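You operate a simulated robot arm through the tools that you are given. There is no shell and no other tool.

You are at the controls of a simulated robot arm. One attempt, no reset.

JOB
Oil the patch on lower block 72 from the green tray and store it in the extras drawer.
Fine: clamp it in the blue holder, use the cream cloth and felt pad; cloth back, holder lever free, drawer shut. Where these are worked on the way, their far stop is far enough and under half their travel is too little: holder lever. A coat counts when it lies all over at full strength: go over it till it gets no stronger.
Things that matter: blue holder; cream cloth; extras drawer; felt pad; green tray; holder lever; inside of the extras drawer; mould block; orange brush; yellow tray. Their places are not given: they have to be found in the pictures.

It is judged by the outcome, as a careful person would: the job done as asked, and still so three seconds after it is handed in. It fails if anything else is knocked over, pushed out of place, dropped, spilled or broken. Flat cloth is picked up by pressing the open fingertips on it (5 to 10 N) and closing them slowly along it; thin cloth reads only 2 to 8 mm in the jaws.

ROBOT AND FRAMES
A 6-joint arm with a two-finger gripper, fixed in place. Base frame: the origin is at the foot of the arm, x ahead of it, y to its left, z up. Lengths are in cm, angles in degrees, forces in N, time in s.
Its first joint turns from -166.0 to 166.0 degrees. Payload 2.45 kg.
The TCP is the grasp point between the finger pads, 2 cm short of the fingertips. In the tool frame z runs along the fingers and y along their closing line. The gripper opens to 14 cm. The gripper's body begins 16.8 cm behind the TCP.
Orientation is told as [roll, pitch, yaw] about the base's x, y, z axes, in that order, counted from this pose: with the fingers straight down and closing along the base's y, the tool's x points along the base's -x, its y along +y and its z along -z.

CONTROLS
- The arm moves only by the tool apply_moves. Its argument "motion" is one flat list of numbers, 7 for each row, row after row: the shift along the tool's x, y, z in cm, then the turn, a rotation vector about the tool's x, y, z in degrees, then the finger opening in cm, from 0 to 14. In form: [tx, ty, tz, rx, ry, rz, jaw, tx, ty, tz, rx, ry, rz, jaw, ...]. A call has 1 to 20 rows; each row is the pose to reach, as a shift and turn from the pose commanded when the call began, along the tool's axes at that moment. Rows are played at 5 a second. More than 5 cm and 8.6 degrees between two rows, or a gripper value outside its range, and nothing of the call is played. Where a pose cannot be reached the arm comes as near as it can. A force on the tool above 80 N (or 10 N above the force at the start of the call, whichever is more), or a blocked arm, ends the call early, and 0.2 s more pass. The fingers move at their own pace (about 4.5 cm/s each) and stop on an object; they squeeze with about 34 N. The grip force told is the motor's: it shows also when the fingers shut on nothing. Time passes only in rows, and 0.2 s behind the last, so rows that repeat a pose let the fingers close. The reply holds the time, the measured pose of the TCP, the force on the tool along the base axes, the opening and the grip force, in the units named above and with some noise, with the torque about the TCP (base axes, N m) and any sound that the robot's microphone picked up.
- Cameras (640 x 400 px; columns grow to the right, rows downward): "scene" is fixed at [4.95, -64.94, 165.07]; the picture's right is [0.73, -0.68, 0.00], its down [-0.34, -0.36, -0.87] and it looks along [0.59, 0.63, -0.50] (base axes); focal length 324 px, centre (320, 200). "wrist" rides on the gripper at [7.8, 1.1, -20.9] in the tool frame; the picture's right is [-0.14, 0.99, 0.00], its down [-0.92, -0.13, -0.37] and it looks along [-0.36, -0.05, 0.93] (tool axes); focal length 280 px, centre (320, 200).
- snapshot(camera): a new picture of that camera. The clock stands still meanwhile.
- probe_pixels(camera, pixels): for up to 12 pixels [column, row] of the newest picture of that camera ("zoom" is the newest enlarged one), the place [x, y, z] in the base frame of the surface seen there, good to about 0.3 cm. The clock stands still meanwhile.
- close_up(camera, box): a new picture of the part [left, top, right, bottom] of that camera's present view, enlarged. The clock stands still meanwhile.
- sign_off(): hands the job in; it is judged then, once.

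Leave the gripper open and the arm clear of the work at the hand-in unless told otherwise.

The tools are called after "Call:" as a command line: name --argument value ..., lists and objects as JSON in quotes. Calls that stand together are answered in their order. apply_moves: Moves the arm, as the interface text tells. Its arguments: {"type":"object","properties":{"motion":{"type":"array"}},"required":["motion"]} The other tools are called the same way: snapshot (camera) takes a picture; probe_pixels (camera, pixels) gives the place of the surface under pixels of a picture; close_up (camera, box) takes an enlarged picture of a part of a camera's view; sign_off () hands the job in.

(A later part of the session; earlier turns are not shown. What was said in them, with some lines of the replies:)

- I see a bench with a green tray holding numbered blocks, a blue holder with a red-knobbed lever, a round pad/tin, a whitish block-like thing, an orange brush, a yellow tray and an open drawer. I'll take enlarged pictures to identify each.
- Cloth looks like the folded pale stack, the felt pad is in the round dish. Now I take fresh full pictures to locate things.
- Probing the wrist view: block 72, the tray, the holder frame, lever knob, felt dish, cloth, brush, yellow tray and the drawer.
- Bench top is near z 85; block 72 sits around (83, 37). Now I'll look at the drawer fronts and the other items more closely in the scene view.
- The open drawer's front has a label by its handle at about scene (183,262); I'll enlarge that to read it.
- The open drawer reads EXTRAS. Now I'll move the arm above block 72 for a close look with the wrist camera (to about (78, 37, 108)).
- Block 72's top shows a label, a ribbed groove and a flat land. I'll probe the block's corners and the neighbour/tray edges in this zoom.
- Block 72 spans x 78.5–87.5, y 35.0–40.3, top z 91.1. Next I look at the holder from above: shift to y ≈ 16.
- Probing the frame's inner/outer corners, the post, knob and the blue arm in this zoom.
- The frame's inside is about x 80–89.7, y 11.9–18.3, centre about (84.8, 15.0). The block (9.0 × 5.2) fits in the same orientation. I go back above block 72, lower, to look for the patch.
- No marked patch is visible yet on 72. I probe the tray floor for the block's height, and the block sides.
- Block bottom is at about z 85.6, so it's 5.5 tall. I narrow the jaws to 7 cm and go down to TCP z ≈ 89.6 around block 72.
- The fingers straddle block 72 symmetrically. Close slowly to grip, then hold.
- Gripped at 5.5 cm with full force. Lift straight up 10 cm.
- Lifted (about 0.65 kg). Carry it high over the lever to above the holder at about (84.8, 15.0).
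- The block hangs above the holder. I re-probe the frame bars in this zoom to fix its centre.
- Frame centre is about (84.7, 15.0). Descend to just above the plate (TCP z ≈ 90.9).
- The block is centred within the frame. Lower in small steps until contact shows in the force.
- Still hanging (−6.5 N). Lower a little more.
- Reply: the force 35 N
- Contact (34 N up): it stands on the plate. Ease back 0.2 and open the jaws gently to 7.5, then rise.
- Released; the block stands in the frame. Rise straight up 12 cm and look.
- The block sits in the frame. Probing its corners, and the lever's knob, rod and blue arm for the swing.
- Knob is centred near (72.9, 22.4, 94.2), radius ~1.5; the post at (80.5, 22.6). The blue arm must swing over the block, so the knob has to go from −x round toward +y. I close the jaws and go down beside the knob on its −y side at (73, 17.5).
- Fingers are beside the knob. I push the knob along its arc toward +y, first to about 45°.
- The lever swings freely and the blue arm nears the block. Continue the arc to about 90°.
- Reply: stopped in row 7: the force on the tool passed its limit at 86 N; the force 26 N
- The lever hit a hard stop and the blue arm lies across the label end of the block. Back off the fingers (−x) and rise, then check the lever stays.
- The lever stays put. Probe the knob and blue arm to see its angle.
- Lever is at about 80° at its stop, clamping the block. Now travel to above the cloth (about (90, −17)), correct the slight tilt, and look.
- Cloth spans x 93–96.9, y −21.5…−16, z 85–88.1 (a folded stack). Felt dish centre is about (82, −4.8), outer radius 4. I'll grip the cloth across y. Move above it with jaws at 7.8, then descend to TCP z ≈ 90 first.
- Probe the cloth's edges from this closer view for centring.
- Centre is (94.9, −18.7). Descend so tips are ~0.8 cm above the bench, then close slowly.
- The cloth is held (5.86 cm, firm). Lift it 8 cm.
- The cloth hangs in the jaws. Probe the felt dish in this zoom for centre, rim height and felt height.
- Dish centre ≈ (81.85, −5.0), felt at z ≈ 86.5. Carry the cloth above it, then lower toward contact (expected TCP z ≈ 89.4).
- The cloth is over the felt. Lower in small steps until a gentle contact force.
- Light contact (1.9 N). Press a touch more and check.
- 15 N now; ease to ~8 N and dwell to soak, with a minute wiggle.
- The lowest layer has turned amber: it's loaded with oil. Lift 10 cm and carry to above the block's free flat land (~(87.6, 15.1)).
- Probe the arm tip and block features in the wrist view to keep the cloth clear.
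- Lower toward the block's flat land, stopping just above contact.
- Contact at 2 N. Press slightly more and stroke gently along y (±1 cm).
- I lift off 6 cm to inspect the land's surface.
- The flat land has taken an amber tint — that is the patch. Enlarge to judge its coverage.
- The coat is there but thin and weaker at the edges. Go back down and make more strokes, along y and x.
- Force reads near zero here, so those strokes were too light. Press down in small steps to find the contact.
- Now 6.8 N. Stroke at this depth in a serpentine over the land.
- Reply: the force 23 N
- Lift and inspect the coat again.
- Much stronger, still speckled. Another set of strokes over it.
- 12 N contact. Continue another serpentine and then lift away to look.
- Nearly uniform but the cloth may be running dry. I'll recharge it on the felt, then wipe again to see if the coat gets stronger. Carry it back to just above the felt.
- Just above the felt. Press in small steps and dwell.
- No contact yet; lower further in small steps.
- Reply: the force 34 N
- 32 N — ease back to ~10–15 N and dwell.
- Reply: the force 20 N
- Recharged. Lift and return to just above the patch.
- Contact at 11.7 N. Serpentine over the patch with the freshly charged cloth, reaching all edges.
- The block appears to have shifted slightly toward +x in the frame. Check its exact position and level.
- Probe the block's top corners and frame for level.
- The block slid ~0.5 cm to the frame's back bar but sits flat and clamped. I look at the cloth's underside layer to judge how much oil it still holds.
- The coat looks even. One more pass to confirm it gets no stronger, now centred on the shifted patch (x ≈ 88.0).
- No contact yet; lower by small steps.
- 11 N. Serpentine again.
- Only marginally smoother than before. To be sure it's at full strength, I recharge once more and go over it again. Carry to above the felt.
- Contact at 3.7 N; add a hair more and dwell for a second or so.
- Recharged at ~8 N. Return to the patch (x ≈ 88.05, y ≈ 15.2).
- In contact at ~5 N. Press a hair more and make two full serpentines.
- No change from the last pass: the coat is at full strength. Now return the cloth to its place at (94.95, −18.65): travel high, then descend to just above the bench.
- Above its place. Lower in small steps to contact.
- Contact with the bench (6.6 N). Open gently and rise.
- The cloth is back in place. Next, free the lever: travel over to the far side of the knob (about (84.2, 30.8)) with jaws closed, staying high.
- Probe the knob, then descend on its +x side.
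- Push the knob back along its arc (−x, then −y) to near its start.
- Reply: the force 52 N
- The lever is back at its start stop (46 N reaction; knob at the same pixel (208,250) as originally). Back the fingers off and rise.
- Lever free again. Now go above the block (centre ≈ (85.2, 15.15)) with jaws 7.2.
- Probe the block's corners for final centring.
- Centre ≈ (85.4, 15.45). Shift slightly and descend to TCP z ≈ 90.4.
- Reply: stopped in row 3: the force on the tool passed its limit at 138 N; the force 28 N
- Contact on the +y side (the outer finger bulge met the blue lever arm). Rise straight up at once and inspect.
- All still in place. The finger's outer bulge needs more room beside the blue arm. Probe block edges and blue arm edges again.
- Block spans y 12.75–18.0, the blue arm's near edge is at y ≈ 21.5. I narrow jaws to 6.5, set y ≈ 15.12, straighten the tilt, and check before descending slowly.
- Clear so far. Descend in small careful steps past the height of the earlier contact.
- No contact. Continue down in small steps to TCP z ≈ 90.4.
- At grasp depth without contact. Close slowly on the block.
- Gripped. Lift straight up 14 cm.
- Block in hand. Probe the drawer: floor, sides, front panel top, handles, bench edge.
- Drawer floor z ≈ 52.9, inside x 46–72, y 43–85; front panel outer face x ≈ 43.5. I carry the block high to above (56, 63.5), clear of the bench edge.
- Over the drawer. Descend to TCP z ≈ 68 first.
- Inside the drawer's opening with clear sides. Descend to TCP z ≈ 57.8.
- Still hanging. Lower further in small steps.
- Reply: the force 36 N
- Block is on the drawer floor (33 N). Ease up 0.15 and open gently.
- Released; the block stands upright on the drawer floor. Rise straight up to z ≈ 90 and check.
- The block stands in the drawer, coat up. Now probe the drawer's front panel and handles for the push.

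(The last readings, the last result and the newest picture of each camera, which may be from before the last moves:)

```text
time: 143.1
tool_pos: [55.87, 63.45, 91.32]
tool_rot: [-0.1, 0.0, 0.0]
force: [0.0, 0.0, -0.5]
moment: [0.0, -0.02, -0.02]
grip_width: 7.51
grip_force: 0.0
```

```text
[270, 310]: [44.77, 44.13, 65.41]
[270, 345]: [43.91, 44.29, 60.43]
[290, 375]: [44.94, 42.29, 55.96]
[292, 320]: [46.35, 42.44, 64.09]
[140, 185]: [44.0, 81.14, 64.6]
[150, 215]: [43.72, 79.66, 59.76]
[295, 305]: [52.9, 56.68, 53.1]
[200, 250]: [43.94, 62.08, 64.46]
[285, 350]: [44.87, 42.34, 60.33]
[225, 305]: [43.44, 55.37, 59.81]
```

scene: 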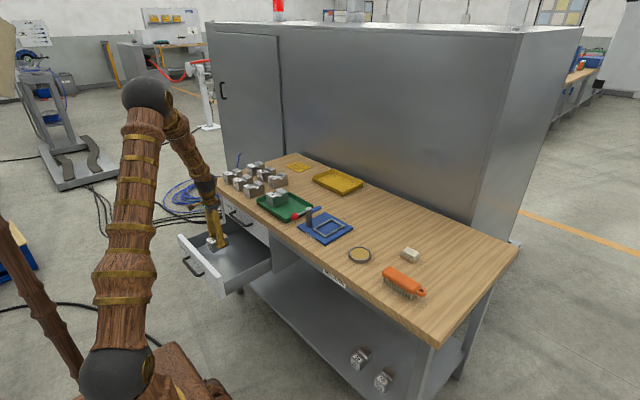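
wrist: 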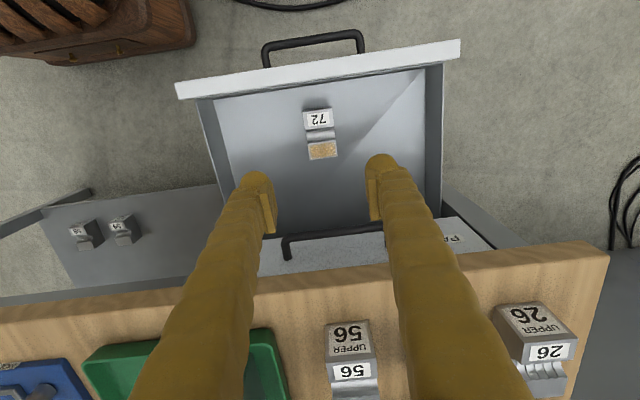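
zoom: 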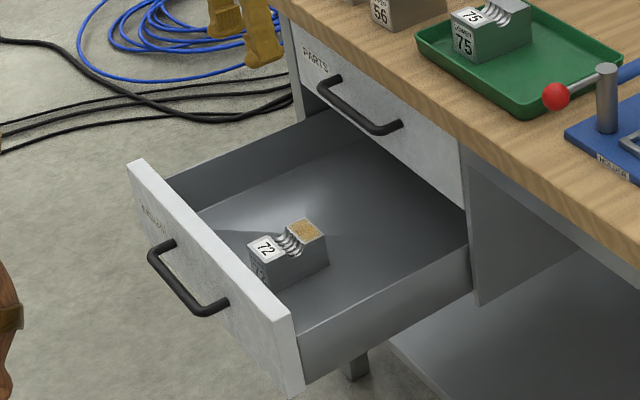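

Panel outer face is at x ≈ 44, y 42–85; the closed face should lie at x ≈ 72 (level with PARTS). I'll push at y ≈ 49, beside the handle, with the tool tilted 25° so the body clears the bench edge. First move to (38, 49) high, jaws closed, and tilt.

Call:
apply_moves --motion '[3.6, -2.9, 0, 0, 0, 0, 5, 7.2, -5.8, 0, 0, 0, 0, 2, 10.8, -8.7, 0, 0, 0, 0, 0, 14.4, -11.6, 0, 0, 0, 0, 0, 17.9, -14.45, 0, 0, 0, 0, 0, 17.9, -14.45, 0, 0, -6, 0, 0, 17.9, -14.45, 0, 0, -12, 0, 0, 17.9, -14.45, 0, 0, -18, 0, 0, 17.9, -14.45, 0, 0, -25, 0, 0, 17.9, -14.45, 0, 0, -25, 0, 0]'

Call:
snapshot --camera "wrist"

Call:
snapshot --camera "scene"

```text
time: 145.5
tool_pos: [41.6, 45.89, 90.11]
tool_rot: [-1.1, -24.5, -4.0]
force: [-0.9, 0.2, -0.1]
moment: [-0.05, -0.09, 0.0]
grip_width: 0.0
grip_force: 29.3
stopped in row 10: the arm was blocked; the commanded pose is now the measured one
```

```text
taken
```

wrist: 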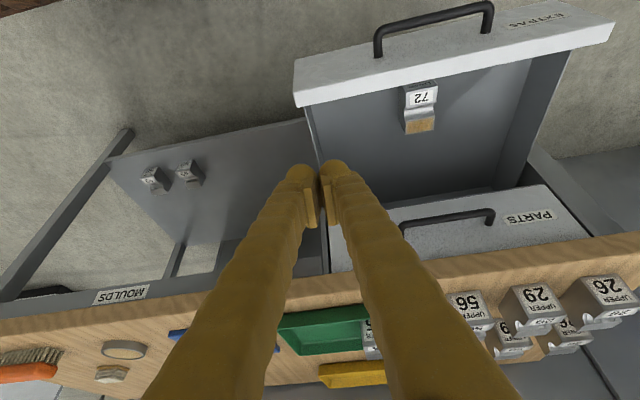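

```text
taken
```

scene: 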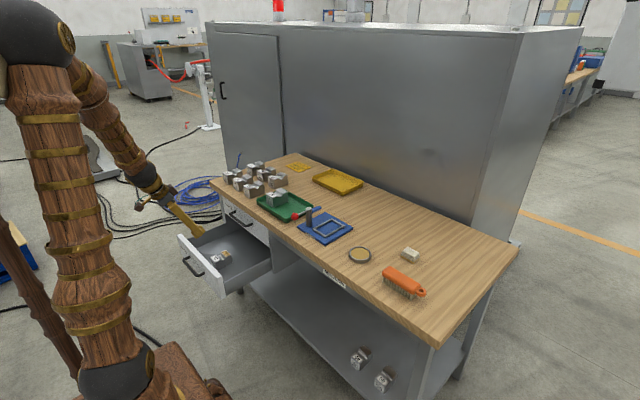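

The arm can't take that tilt so close to its base. I'll return to vertical here, start the push with a vertical tool, and tilt later when further out. Undo the rotation first.

Call:
apply_moves --motion '[0, 0, 0, -0.65, 8.15, -1.39, 0, 0, 0, 0, -1.29, 16.3, -2.78, 0, 0, 0, 0, -1.94, 24.45, -4.17, 0, 0, 0, 0, -1.94, 24.45, -4.17, 0]'

```text
time: 146.5
tool_pos: [40.84, 46.67, 90.55]
tool_rot: [0.5, -0.3, 0.9]
force: [0.2, -0.1, 0.0]
moment: [0.0, 0.03, -0.05]
grip_width: 0.0
grip_force: 29.8
```

Nearly vertical again. Hold a moment and re-read the pose.

Call:
apply_moves --motion '[0, 0, 0, 0, 0, 0, 0, 0, 0, 0, 0, 0, 0, 0, 0, 0, 0, 0, 0, 0, 0]'

```text
time: 147.3
tool_pos: [40.96, 46.64, 90.76]
tool_rot: [0.4, -0.3, 0.9]
force: [0.9, 0.1, -0.6]
moment: [-0.01, 0.04, -0.01]
grip_width: 0.0
grip_force: 29.6
```

Pose is (41, 46.6, 90.7). Move to (39.5, 49) and descend to z ≈ 61 in front of the panel, left of the handle.

Call:
apply_moves --motion '[1.45, 2.35, 0, 0.4, 0.3, 0.9, 0, 1.45, 2.35, 4.3, 0.4, 0.3, 0.9, 0, 1.45, 2.35, 8.6, 0.4, 0.3, 0.9, 0, 1.45, 2.35, 12.9, 0.4, 0.3, 0.9, 0, 1.45, 2.35, 17.2, 0.4, 0.3, 0.9, 0, 1.45, 2.35, 17.2, 0.4, 0.3, 0.9, 0]'

Call:
snapshot --camera "wrist"

Call:
close_up --camera "scene" --box '[110, 170, 290, 300]'

```text
time: 148.7
tool_pos: [39.41, 49.18, 73.44]
tool_rot: [0.1, 0.1, 0.1]
force: [0.4, 0.9, 0.3]
moment: [-0.03, 0.04, 0.0]
grip_width: 0.01
grip_force: 29.5
```

```text
taken
```

wrist: 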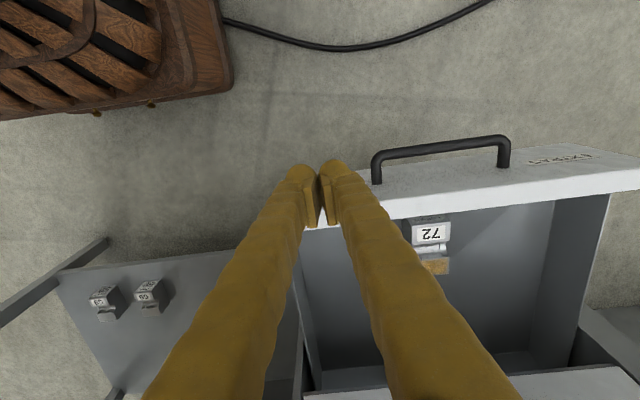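

```text
3.08 times, centred on (200, 235) of scene
```

zoom: 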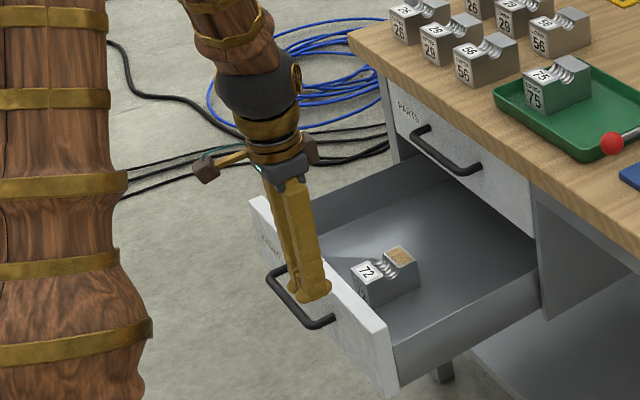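

Clear of the handle. Descend to TCP z ≈ 61.

Call:
apply_moves --motion '[0, 0, 4, 0, 0, 0, 0, 0, 0, 8, 0, 0, 0, 0, 0, 0, 12, 0, 0, 0, 0, 0, 0, 12.4, 0, 0, 0, 0, 0, 0, 12.4, 0, 0, 0, 0]'

Call:
close_up --camera "scene" --box '[110, 170, 290, 300]'

```text
time: 149.9
tool_pos: [39.67, 49.15, 61.06]
tool_rot: [0.0, 0.0, 0.0]
force: [-0.3, -0.5, 0.2]
moment: [-0.01, -0.01, -0.02]
grip_width: 0.0
grip_force: 28.8
```

```text
3.08 times, centred on (200, 235) of scene
```

zoom: 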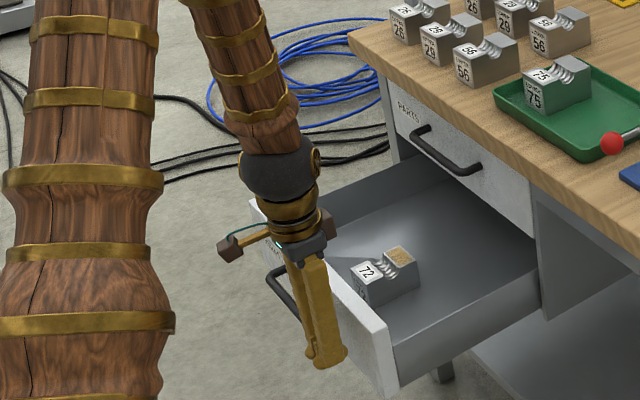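

In front of the panel. Push slowly in +x (contact after ~2.6 cm), about 12 cm in this call.

Call:
apply_moves --motion '[-1.2, 0, 0, 0, 0, 0, 0, -2.0, 0, 0, 0, 0, 0, 0, -2.5, 0, 0, 0, 0, 0, 0, -3.0, 0, 0, 0, 0, 0, 0, -3.6, 0, 0, 0, 0, 0, 0, -4.3, 0, 0, 0, 0, 0, 0, -5.0, 0, 0, 0, 0, 0, 0, -5.8, 0, 0, 0, 0, 0, 0, -6.6, 0, 0, 0, 0, 0, 0, -7.4, 0, 0, 0, 0, 0, 0, -8.2, 0, 0, 0, 0, 0, 0, -9.0, 0, 0, 0, 0, 0, 0, -9.8, 0, 0, 0, 0, 0, 0, -10.6, 0, 0, 0, 0, 0, 0, -11.4, 0, 0, 0, 0, 0, 0, -12.2, 0, 0, 0, 0, 0, 0, -13.0, 0, 0, 0, 0, 0, 0, -13.6, 0, 0, 0, 0, 0, 0, -14.0, 0, 0, 0, 0, 0, 0, -14.0, 0, 0, 0, 0, 0, 0]'

Call:
close_up --camera "scene" --box '[150, 170, 290, 300]'

Call:
snapshot --camera "wrist"

```text
time: 154.1
tool_pos: [53.63, 49.06, 61.05]
tool_rot: [0.0, -0.1, 0.0]
force: [0.5, -0.4, -0.4]
moment: [0.02, 0.0, 0.0]
grip_width: 0.0
grip_force: 29.0
```

```text
3.08 times, centred on (220, 235) of scene
```

zoom: 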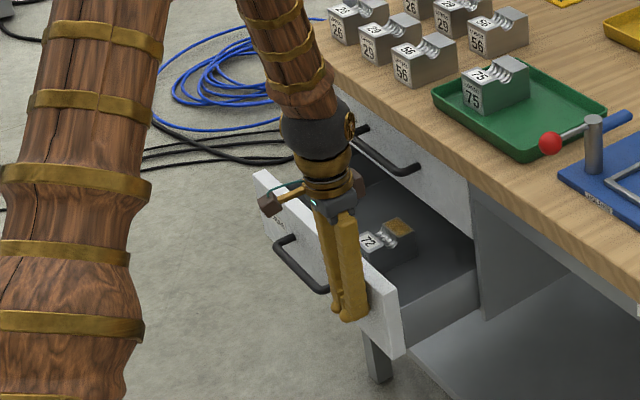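

```text
taken
```

wrist: 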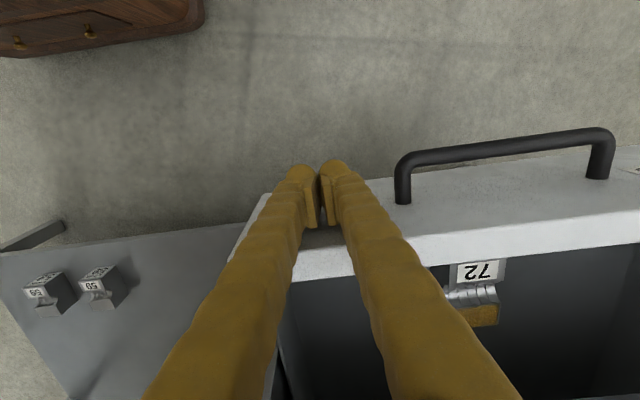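

The drawer slides easily (panel now at x ≈ 55.5). Back off 2 cm and tilt the tool 25° (tips forward) for the final stretch under the bench edge.

Call:
apply_moves --motion '[1, 0, 0, 0, 0, 0, 0, 2, 0, 0, 0, 0, 0, 0, 2, 0, 0, 0, -6, 0, 0, 2, 0, 0, 0, -12, 0, 0, 2, 0, 0, 0, -18, 0, 0, 2, 0, 0, 0, -25, 0, 0, 2, 0, 0, 0, -25, 0, 0]'

Call:
close_up --camera "scene" --box '[130, 150, 290, 300]'

```text
time: 155.7
tool_pos: [51.5, 48.95, 61.09]
tool_rot: [0.1, -25.1, -0.2]
force: [0.0, 1.2, -0.7]
moment: [-0.03, 0.02, -0.05]
grip_width: 0.0
grip_force: 29.2
```

```text
2.67 times, centred on (210, 225) of scene
```

zoom: 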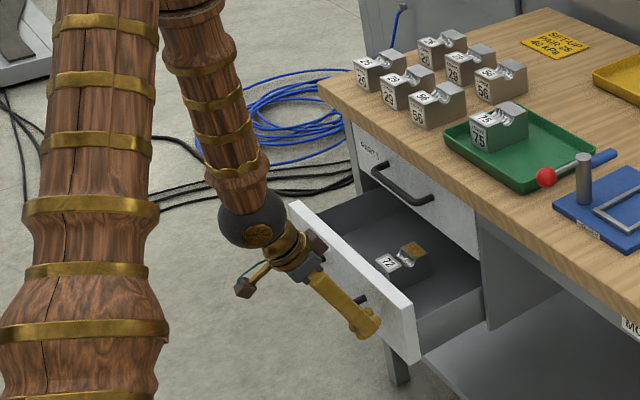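

Tilted well. Push in base +x by 15 cm, slowly.

Call:
apply_moves --motion '[-0.725, 0, 0.338, 0, 0, 0, 0, -1.359, 0, 0.634, 0, 0, 0, 0, -1.903, 0, 0.887, 0, 0, 0, 0, -2.538, 0, 1.183, 0, 0, 0, 0, -3.263, 0, 1.521, 0, 0, 0, 0, -3.988, 0, 1.859, 0, 0, 0, 0, -4.713, 0, 2.198, 0, 0, 0, 0, -5.438, 0, 2.536, 0, 0, 0, 0, -6.163, 0, 2.874, 0, 0, 0, 0, -6.888, 0, 3.212, 0, 0, 0, 0, -7.613, 0, 3.55, 0, 0, 0, 0, -8.338, 0, 3.888, 0, 0, 0, 0, -9.063, 0, 4.226, 0, 0, 0, 0, -9.788, 0, 4.564, 0, 0, 0, 0, -10.513, 0, 4.902, 0, 0, 0, 0, -11.238, 0, 5.24, 0, 0, 0, 0, -11.963, 0, 5.578, 0, 0, 0, 0, -12.688, 0, 5.916, 0, 0, 0, 0, -13.232, 0, 6.17, 0, 0, 0, 0, -13.595, 0, 6.339, 0, 0, 0, 0]'

Call:
close_up --camera "scene" --box '[150, 150, 310, 300]'

Call:
snapshot --camera "wrist"

```text
time: 159.9
tool_pos: [66.65, 49.07, 60.97]
tool_rot: [0.0, -25.0, 0.0]
force: [-0.6, 0.3, -0.8]
moment: [0.03, -0.03, 0.0]
grip_width: 0.0
grip_force: 28.8
```

```text
2.67 times, centred on (230, 225) of scene
```

zoom: 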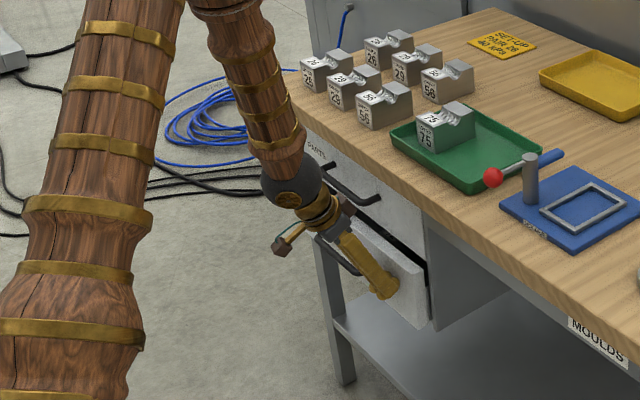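

```text
taken
```

wrist: 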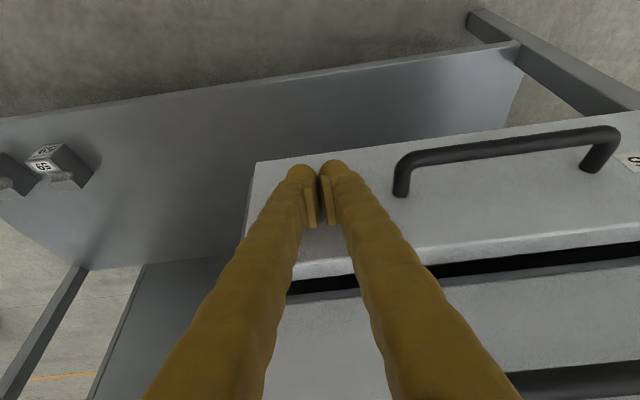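

Almost shut (about 3 cm left). Continue in small steps until the stop is felt.

Call:
apply_moves --motion '[-0.453, 0, 0.211, 0, 0, 0, 0, -0.906, 0, 0.423, 0, 0, 0, 0, -1.36, 0, 0.634, 0, 0, 0, 0, -1.72, 0, 0.803, 0, 0, 0, 0, -1.994, 0, 0.93, 0, 0, 0, 0, -2.175, 0, 1.014, 0, 0, 0, 0, -2.356, 0, 1.099, 0, 0, 0, 0, -2.356, 0, 1.099, 0, 0, 0, 0]'

Call:
snapshot --camera "wrist"

```text
time: 161.7
tool_pos: [69.21, 49.12, 61.0]
tool_rot: [0.1, -25.0, 0.0]
force: [0.0, -0.1, 1.0]
moment: [0.0, 0.01, -0.03]
grip_width: 0.0
grip_force: 29.9
```

```text
taken
```

wrist: 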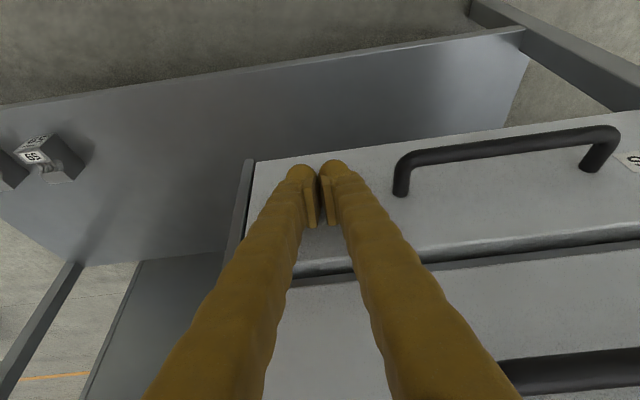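

Almost flush, still no resistance. Continue in 0.2 cm steps.

Call:
apply_moves --motion '[-0.181, 0, 0.085, 0, 0, 0, 0, -0.363, 0, 0.169, 0, 0, 0, 0, -0.544, 0, 0.254, 0, 0, 0, 0, -0.725, 0, 0.338, 0, 0, 0, 0, -0.725, 0, 0.338, 0, 0, 0, 0]'

```text
time: 163.1
tool_pos: [69.6, 49.12, 60.97]
tool_rot: [0.0, -24.8, 0.2]
force: [-9.7, -0.2, 2.2]
moment: [0.03, 0.01, -0.04]
grip_width: 0.6
grip_force: 29.4
stopped in row 5: the force on the tool passed its limit at 82 N (the readings are from after the stop); the commanded pose is now the measured one
```

The drawer hit its closed stop. Back away in −x and check that it stays shut.

Call:
apply_moves --motion '[0.906, 0, -0.423, 0, 0, 0, 0, 3.172, 0, -1.479, 0, 0, 0, 0, 6.344, 0, -2.958, 0, 0, 0, 0, 9.97, 0, -4.65, 0, 0, 0, 0, 13.6, 0, -6.34, 0, 0, 0, 0, 13.6, 0, -6.34, 0, 0, 0, 0]'

Call:
snapshot --camera "wrist"

Call:
close_up --camera "scene" --box '[150, 150, 310, 300]'

```text
time: 164.5
tool_pos: [54.77, 49.18, 61.06]
tool_rot: [0.0, -25.0, 0.0]
force: [-0.2, -0.7, -0.2]
moment: [0.01, 0.0, 0.02]
grip_width: 0.01
grip_force: 29.6
```

```text
taken
```

wrist: 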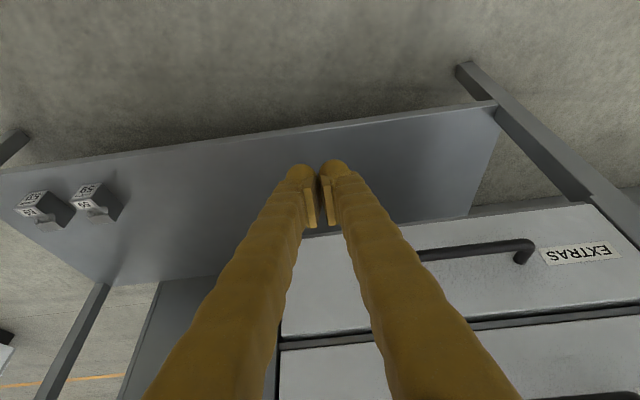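

```text
2.67 times, centred on (230, 225) of scene
```

zoom: 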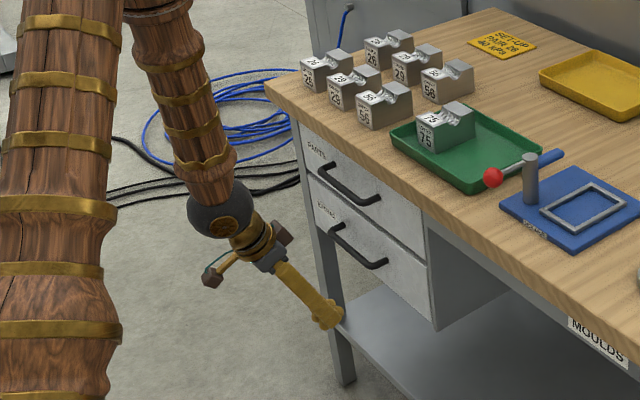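

Both drawer fronts look flush. Probe PARTS vs EXTRAS face positions.

Call:
probe_pixels --camera "zoom" --pixels '[[400, 220], [400, 270], [320, 155], [325, 200], [410, 290], [300, 150], [415, 235], [350, 245]]'

Call:
probe_pixels --camera "wrist" --pixels '[[340, 300], [340, 370], [550, 280], [550, 360], [560, 300], [560, 322]]'

```text
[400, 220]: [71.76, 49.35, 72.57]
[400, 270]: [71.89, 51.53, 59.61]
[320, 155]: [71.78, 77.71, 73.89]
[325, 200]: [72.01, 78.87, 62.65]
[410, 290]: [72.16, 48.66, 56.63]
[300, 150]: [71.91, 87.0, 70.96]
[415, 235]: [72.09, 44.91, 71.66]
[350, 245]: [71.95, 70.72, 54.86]
```

```text
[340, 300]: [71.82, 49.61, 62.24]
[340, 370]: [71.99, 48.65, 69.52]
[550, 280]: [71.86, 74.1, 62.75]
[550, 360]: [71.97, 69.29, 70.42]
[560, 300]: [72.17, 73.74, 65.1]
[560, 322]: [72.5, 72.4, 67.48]
```

EXTRAS is flush with PARTS at x ≈ 71.9: shut. Now raise the arm clear, in front of the bench.

Call:
apply_moves --motion '[-1.9, 0, -4.08, 0, 0, 0, 0, -3.8, 0, -8.16, 0, 0, 0, 0, -5.7, 0, -12.2, 0, 0, 0, 0, -7.6, 0, -16.3, 0, 0, 0, 0, -9.5, 0, -20.4, 0, 0, 0, 0, -11.4, 0, -24.5, 0, 0, 0, 0, -13.3, 0, -28.5, 0, 0, 0, 0, -15.2, 0, -32.6, 0, 0, 0, 0, -17.1, 0, -36.7, 0, 0, 0, 0, -19, 0, -40.8, 0, 0, 0, 0, -19, 0, -40.8, 0, 0, 0, 0]'

Call:
apply_moves --motion '[0, 0, 0, 0, 6, 0, 2, 0, 0, 0, 0, 12, 0, 6, 0, 0, 0, 0, 18, 0, 10, 0, 0, 0, 0, 25, 0, 13, 0, 0, 0, 0, 25, 0, 14, 0, 0, 0, 0, 25, 0, 14]'

Call:
snapshot --camera "scene"

Call:
snapshot --camera "wrist"

```text
time: 166.9
tool_pos: [54.78, 48.77, 105.87]
tool_rot: [0.1, -24.8, 0.1]
force: [-0.2, -0.4, 0.1]
moment: [0.0, 0.02, -0.01]
grip_width: 0.0
grip_force: 29.3
```

```text
time: 168.3
tool_pos: [54.78, 49.0, 105.88]
tool_rot: [-0.1, 0.1, 0.1]
force: [0.7, -0.4, 0.4]
moment: [0.01, -0.01, -0.01]
grip_width: 11.83
grip_force: 0.0
```

```text
taken
```

scene: 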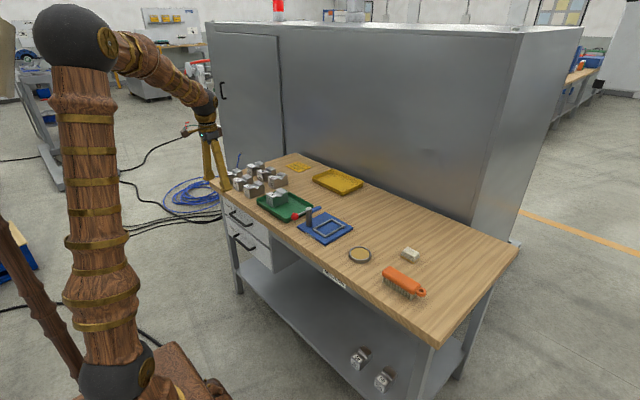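

```text
taken
```

wrist: 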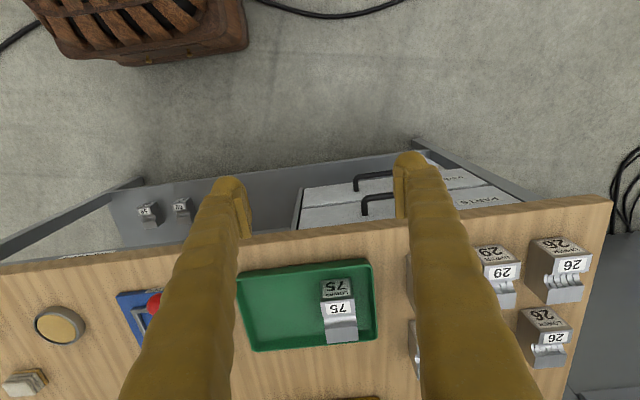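

Raise to near the starting pose and compare the bench with the start pictures.

Call:
apply_moves --motion '[-1.5, -2.8, -3, 0, 0, 0, 14, -3, -5.6, -6, 0, 0, 0, 14, -4.5, -8.4, -9, 0, 0, 0, 14, -6, -11.2, -12, 0, 0, 0, 14, -7.5, -14, -15, 0, 0, 0, 14, -8.6, -16.3, -17.6, 0, 0, 0, 14, -8.6, -16.3, -17.6, 0, 0, 0, 14]'

Call:
snapshot --camera "wrist"

Call:
close_up --camera "scene" --box '[340, 230, 440, 300]'

Call:
close_up --camera "scene" --box '[200, 140, 360, 240]'

Call:
close_up --camera "scene" --box '[200, 190, 320, 290]'

```text
time: 169.9
tool_pos: [63.18, 32.68, 123.61]
tool_rot: [0.1, 0.0, 0.2]
force: [-0.3, 0.1, -0.2]
moment: [-0.01, -0.02, -0.01]
grip_width: 14.0
grip_force: 0.0
```

```text
taken
```

wrist: 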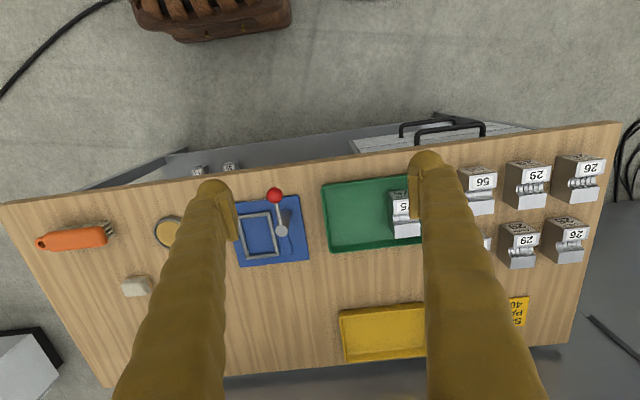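

```text
5.71 times, centred on (390, 265) of scene
```

zoom: 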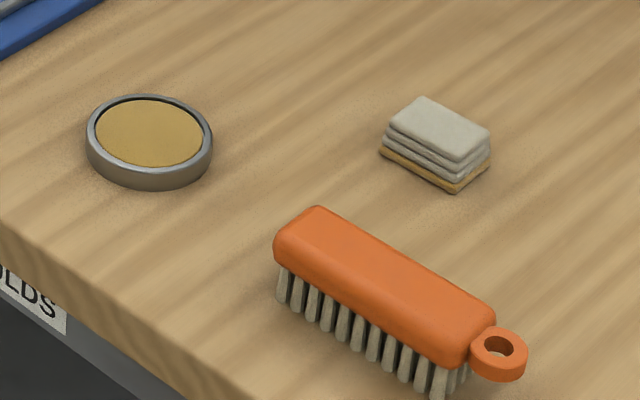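

```text
4.00 times, centred on (280, 190) of scene
```

zoom: 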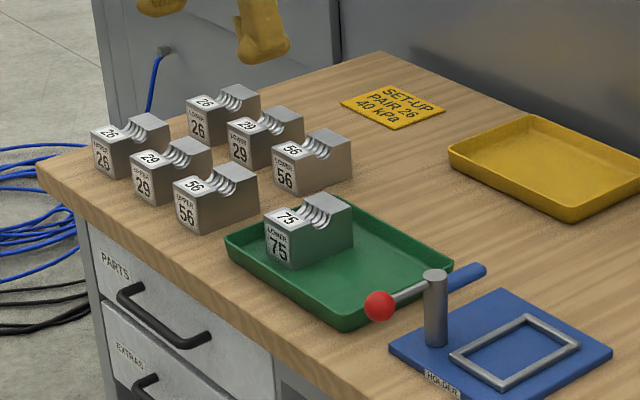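

```text
4.00 times, centred on (260, 240) of scene
```

zoom: 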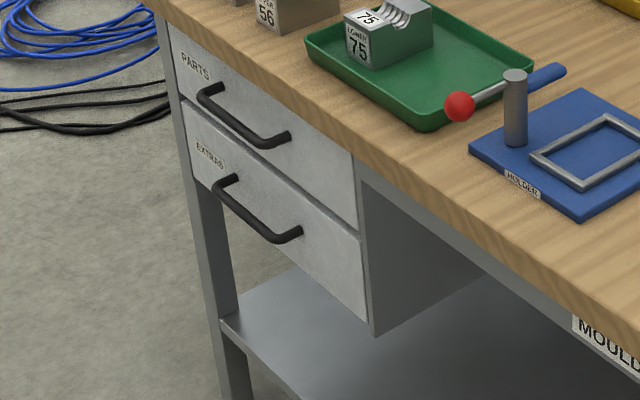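

Everything matches the start: holder and knob at the same pixels, dish and brush untouched, cloth back in its place, EXTRAS drawer shut with block 72 inside, gripper open and clear. I hand the job in.

Call:
sign_off

```text
The job is handed in.
```

The job is handed in: the patch on lower block 72 is oiled, and the block is stored in the extras drawer.

- **Coat:** I clamped the block in the blue holder, loaded the cream cloth on the felt pad and went over the patch, recharging the cloth twice. The last pass left no visible change. During the wiping the block slid about 0.5 cm inside the holder's frame but stayed clamped.
- **Block:** I set it upright on the drawer floor, oiled face up. I could not see inside once the drawer was shut.
- **Drawer:** It is pushed to its stop, flush with the drawer above.
- **Lever and cloth:** The lever is back at its starting stop. The cloth is within about 0.4 cm of where it lay.
- **One knock:** When I went to lift the block out of the holder, a finger hit the lever's blue arm hard (138 N, above the 80 N limit) and the move stopped. I backed off and came in narrower. The holder and lever showed no shift in the pictures afterwards.

Block 75, the trays, the brush and the other blocks look unmoved in the final pictures. The gripper is open and clear of the bench.
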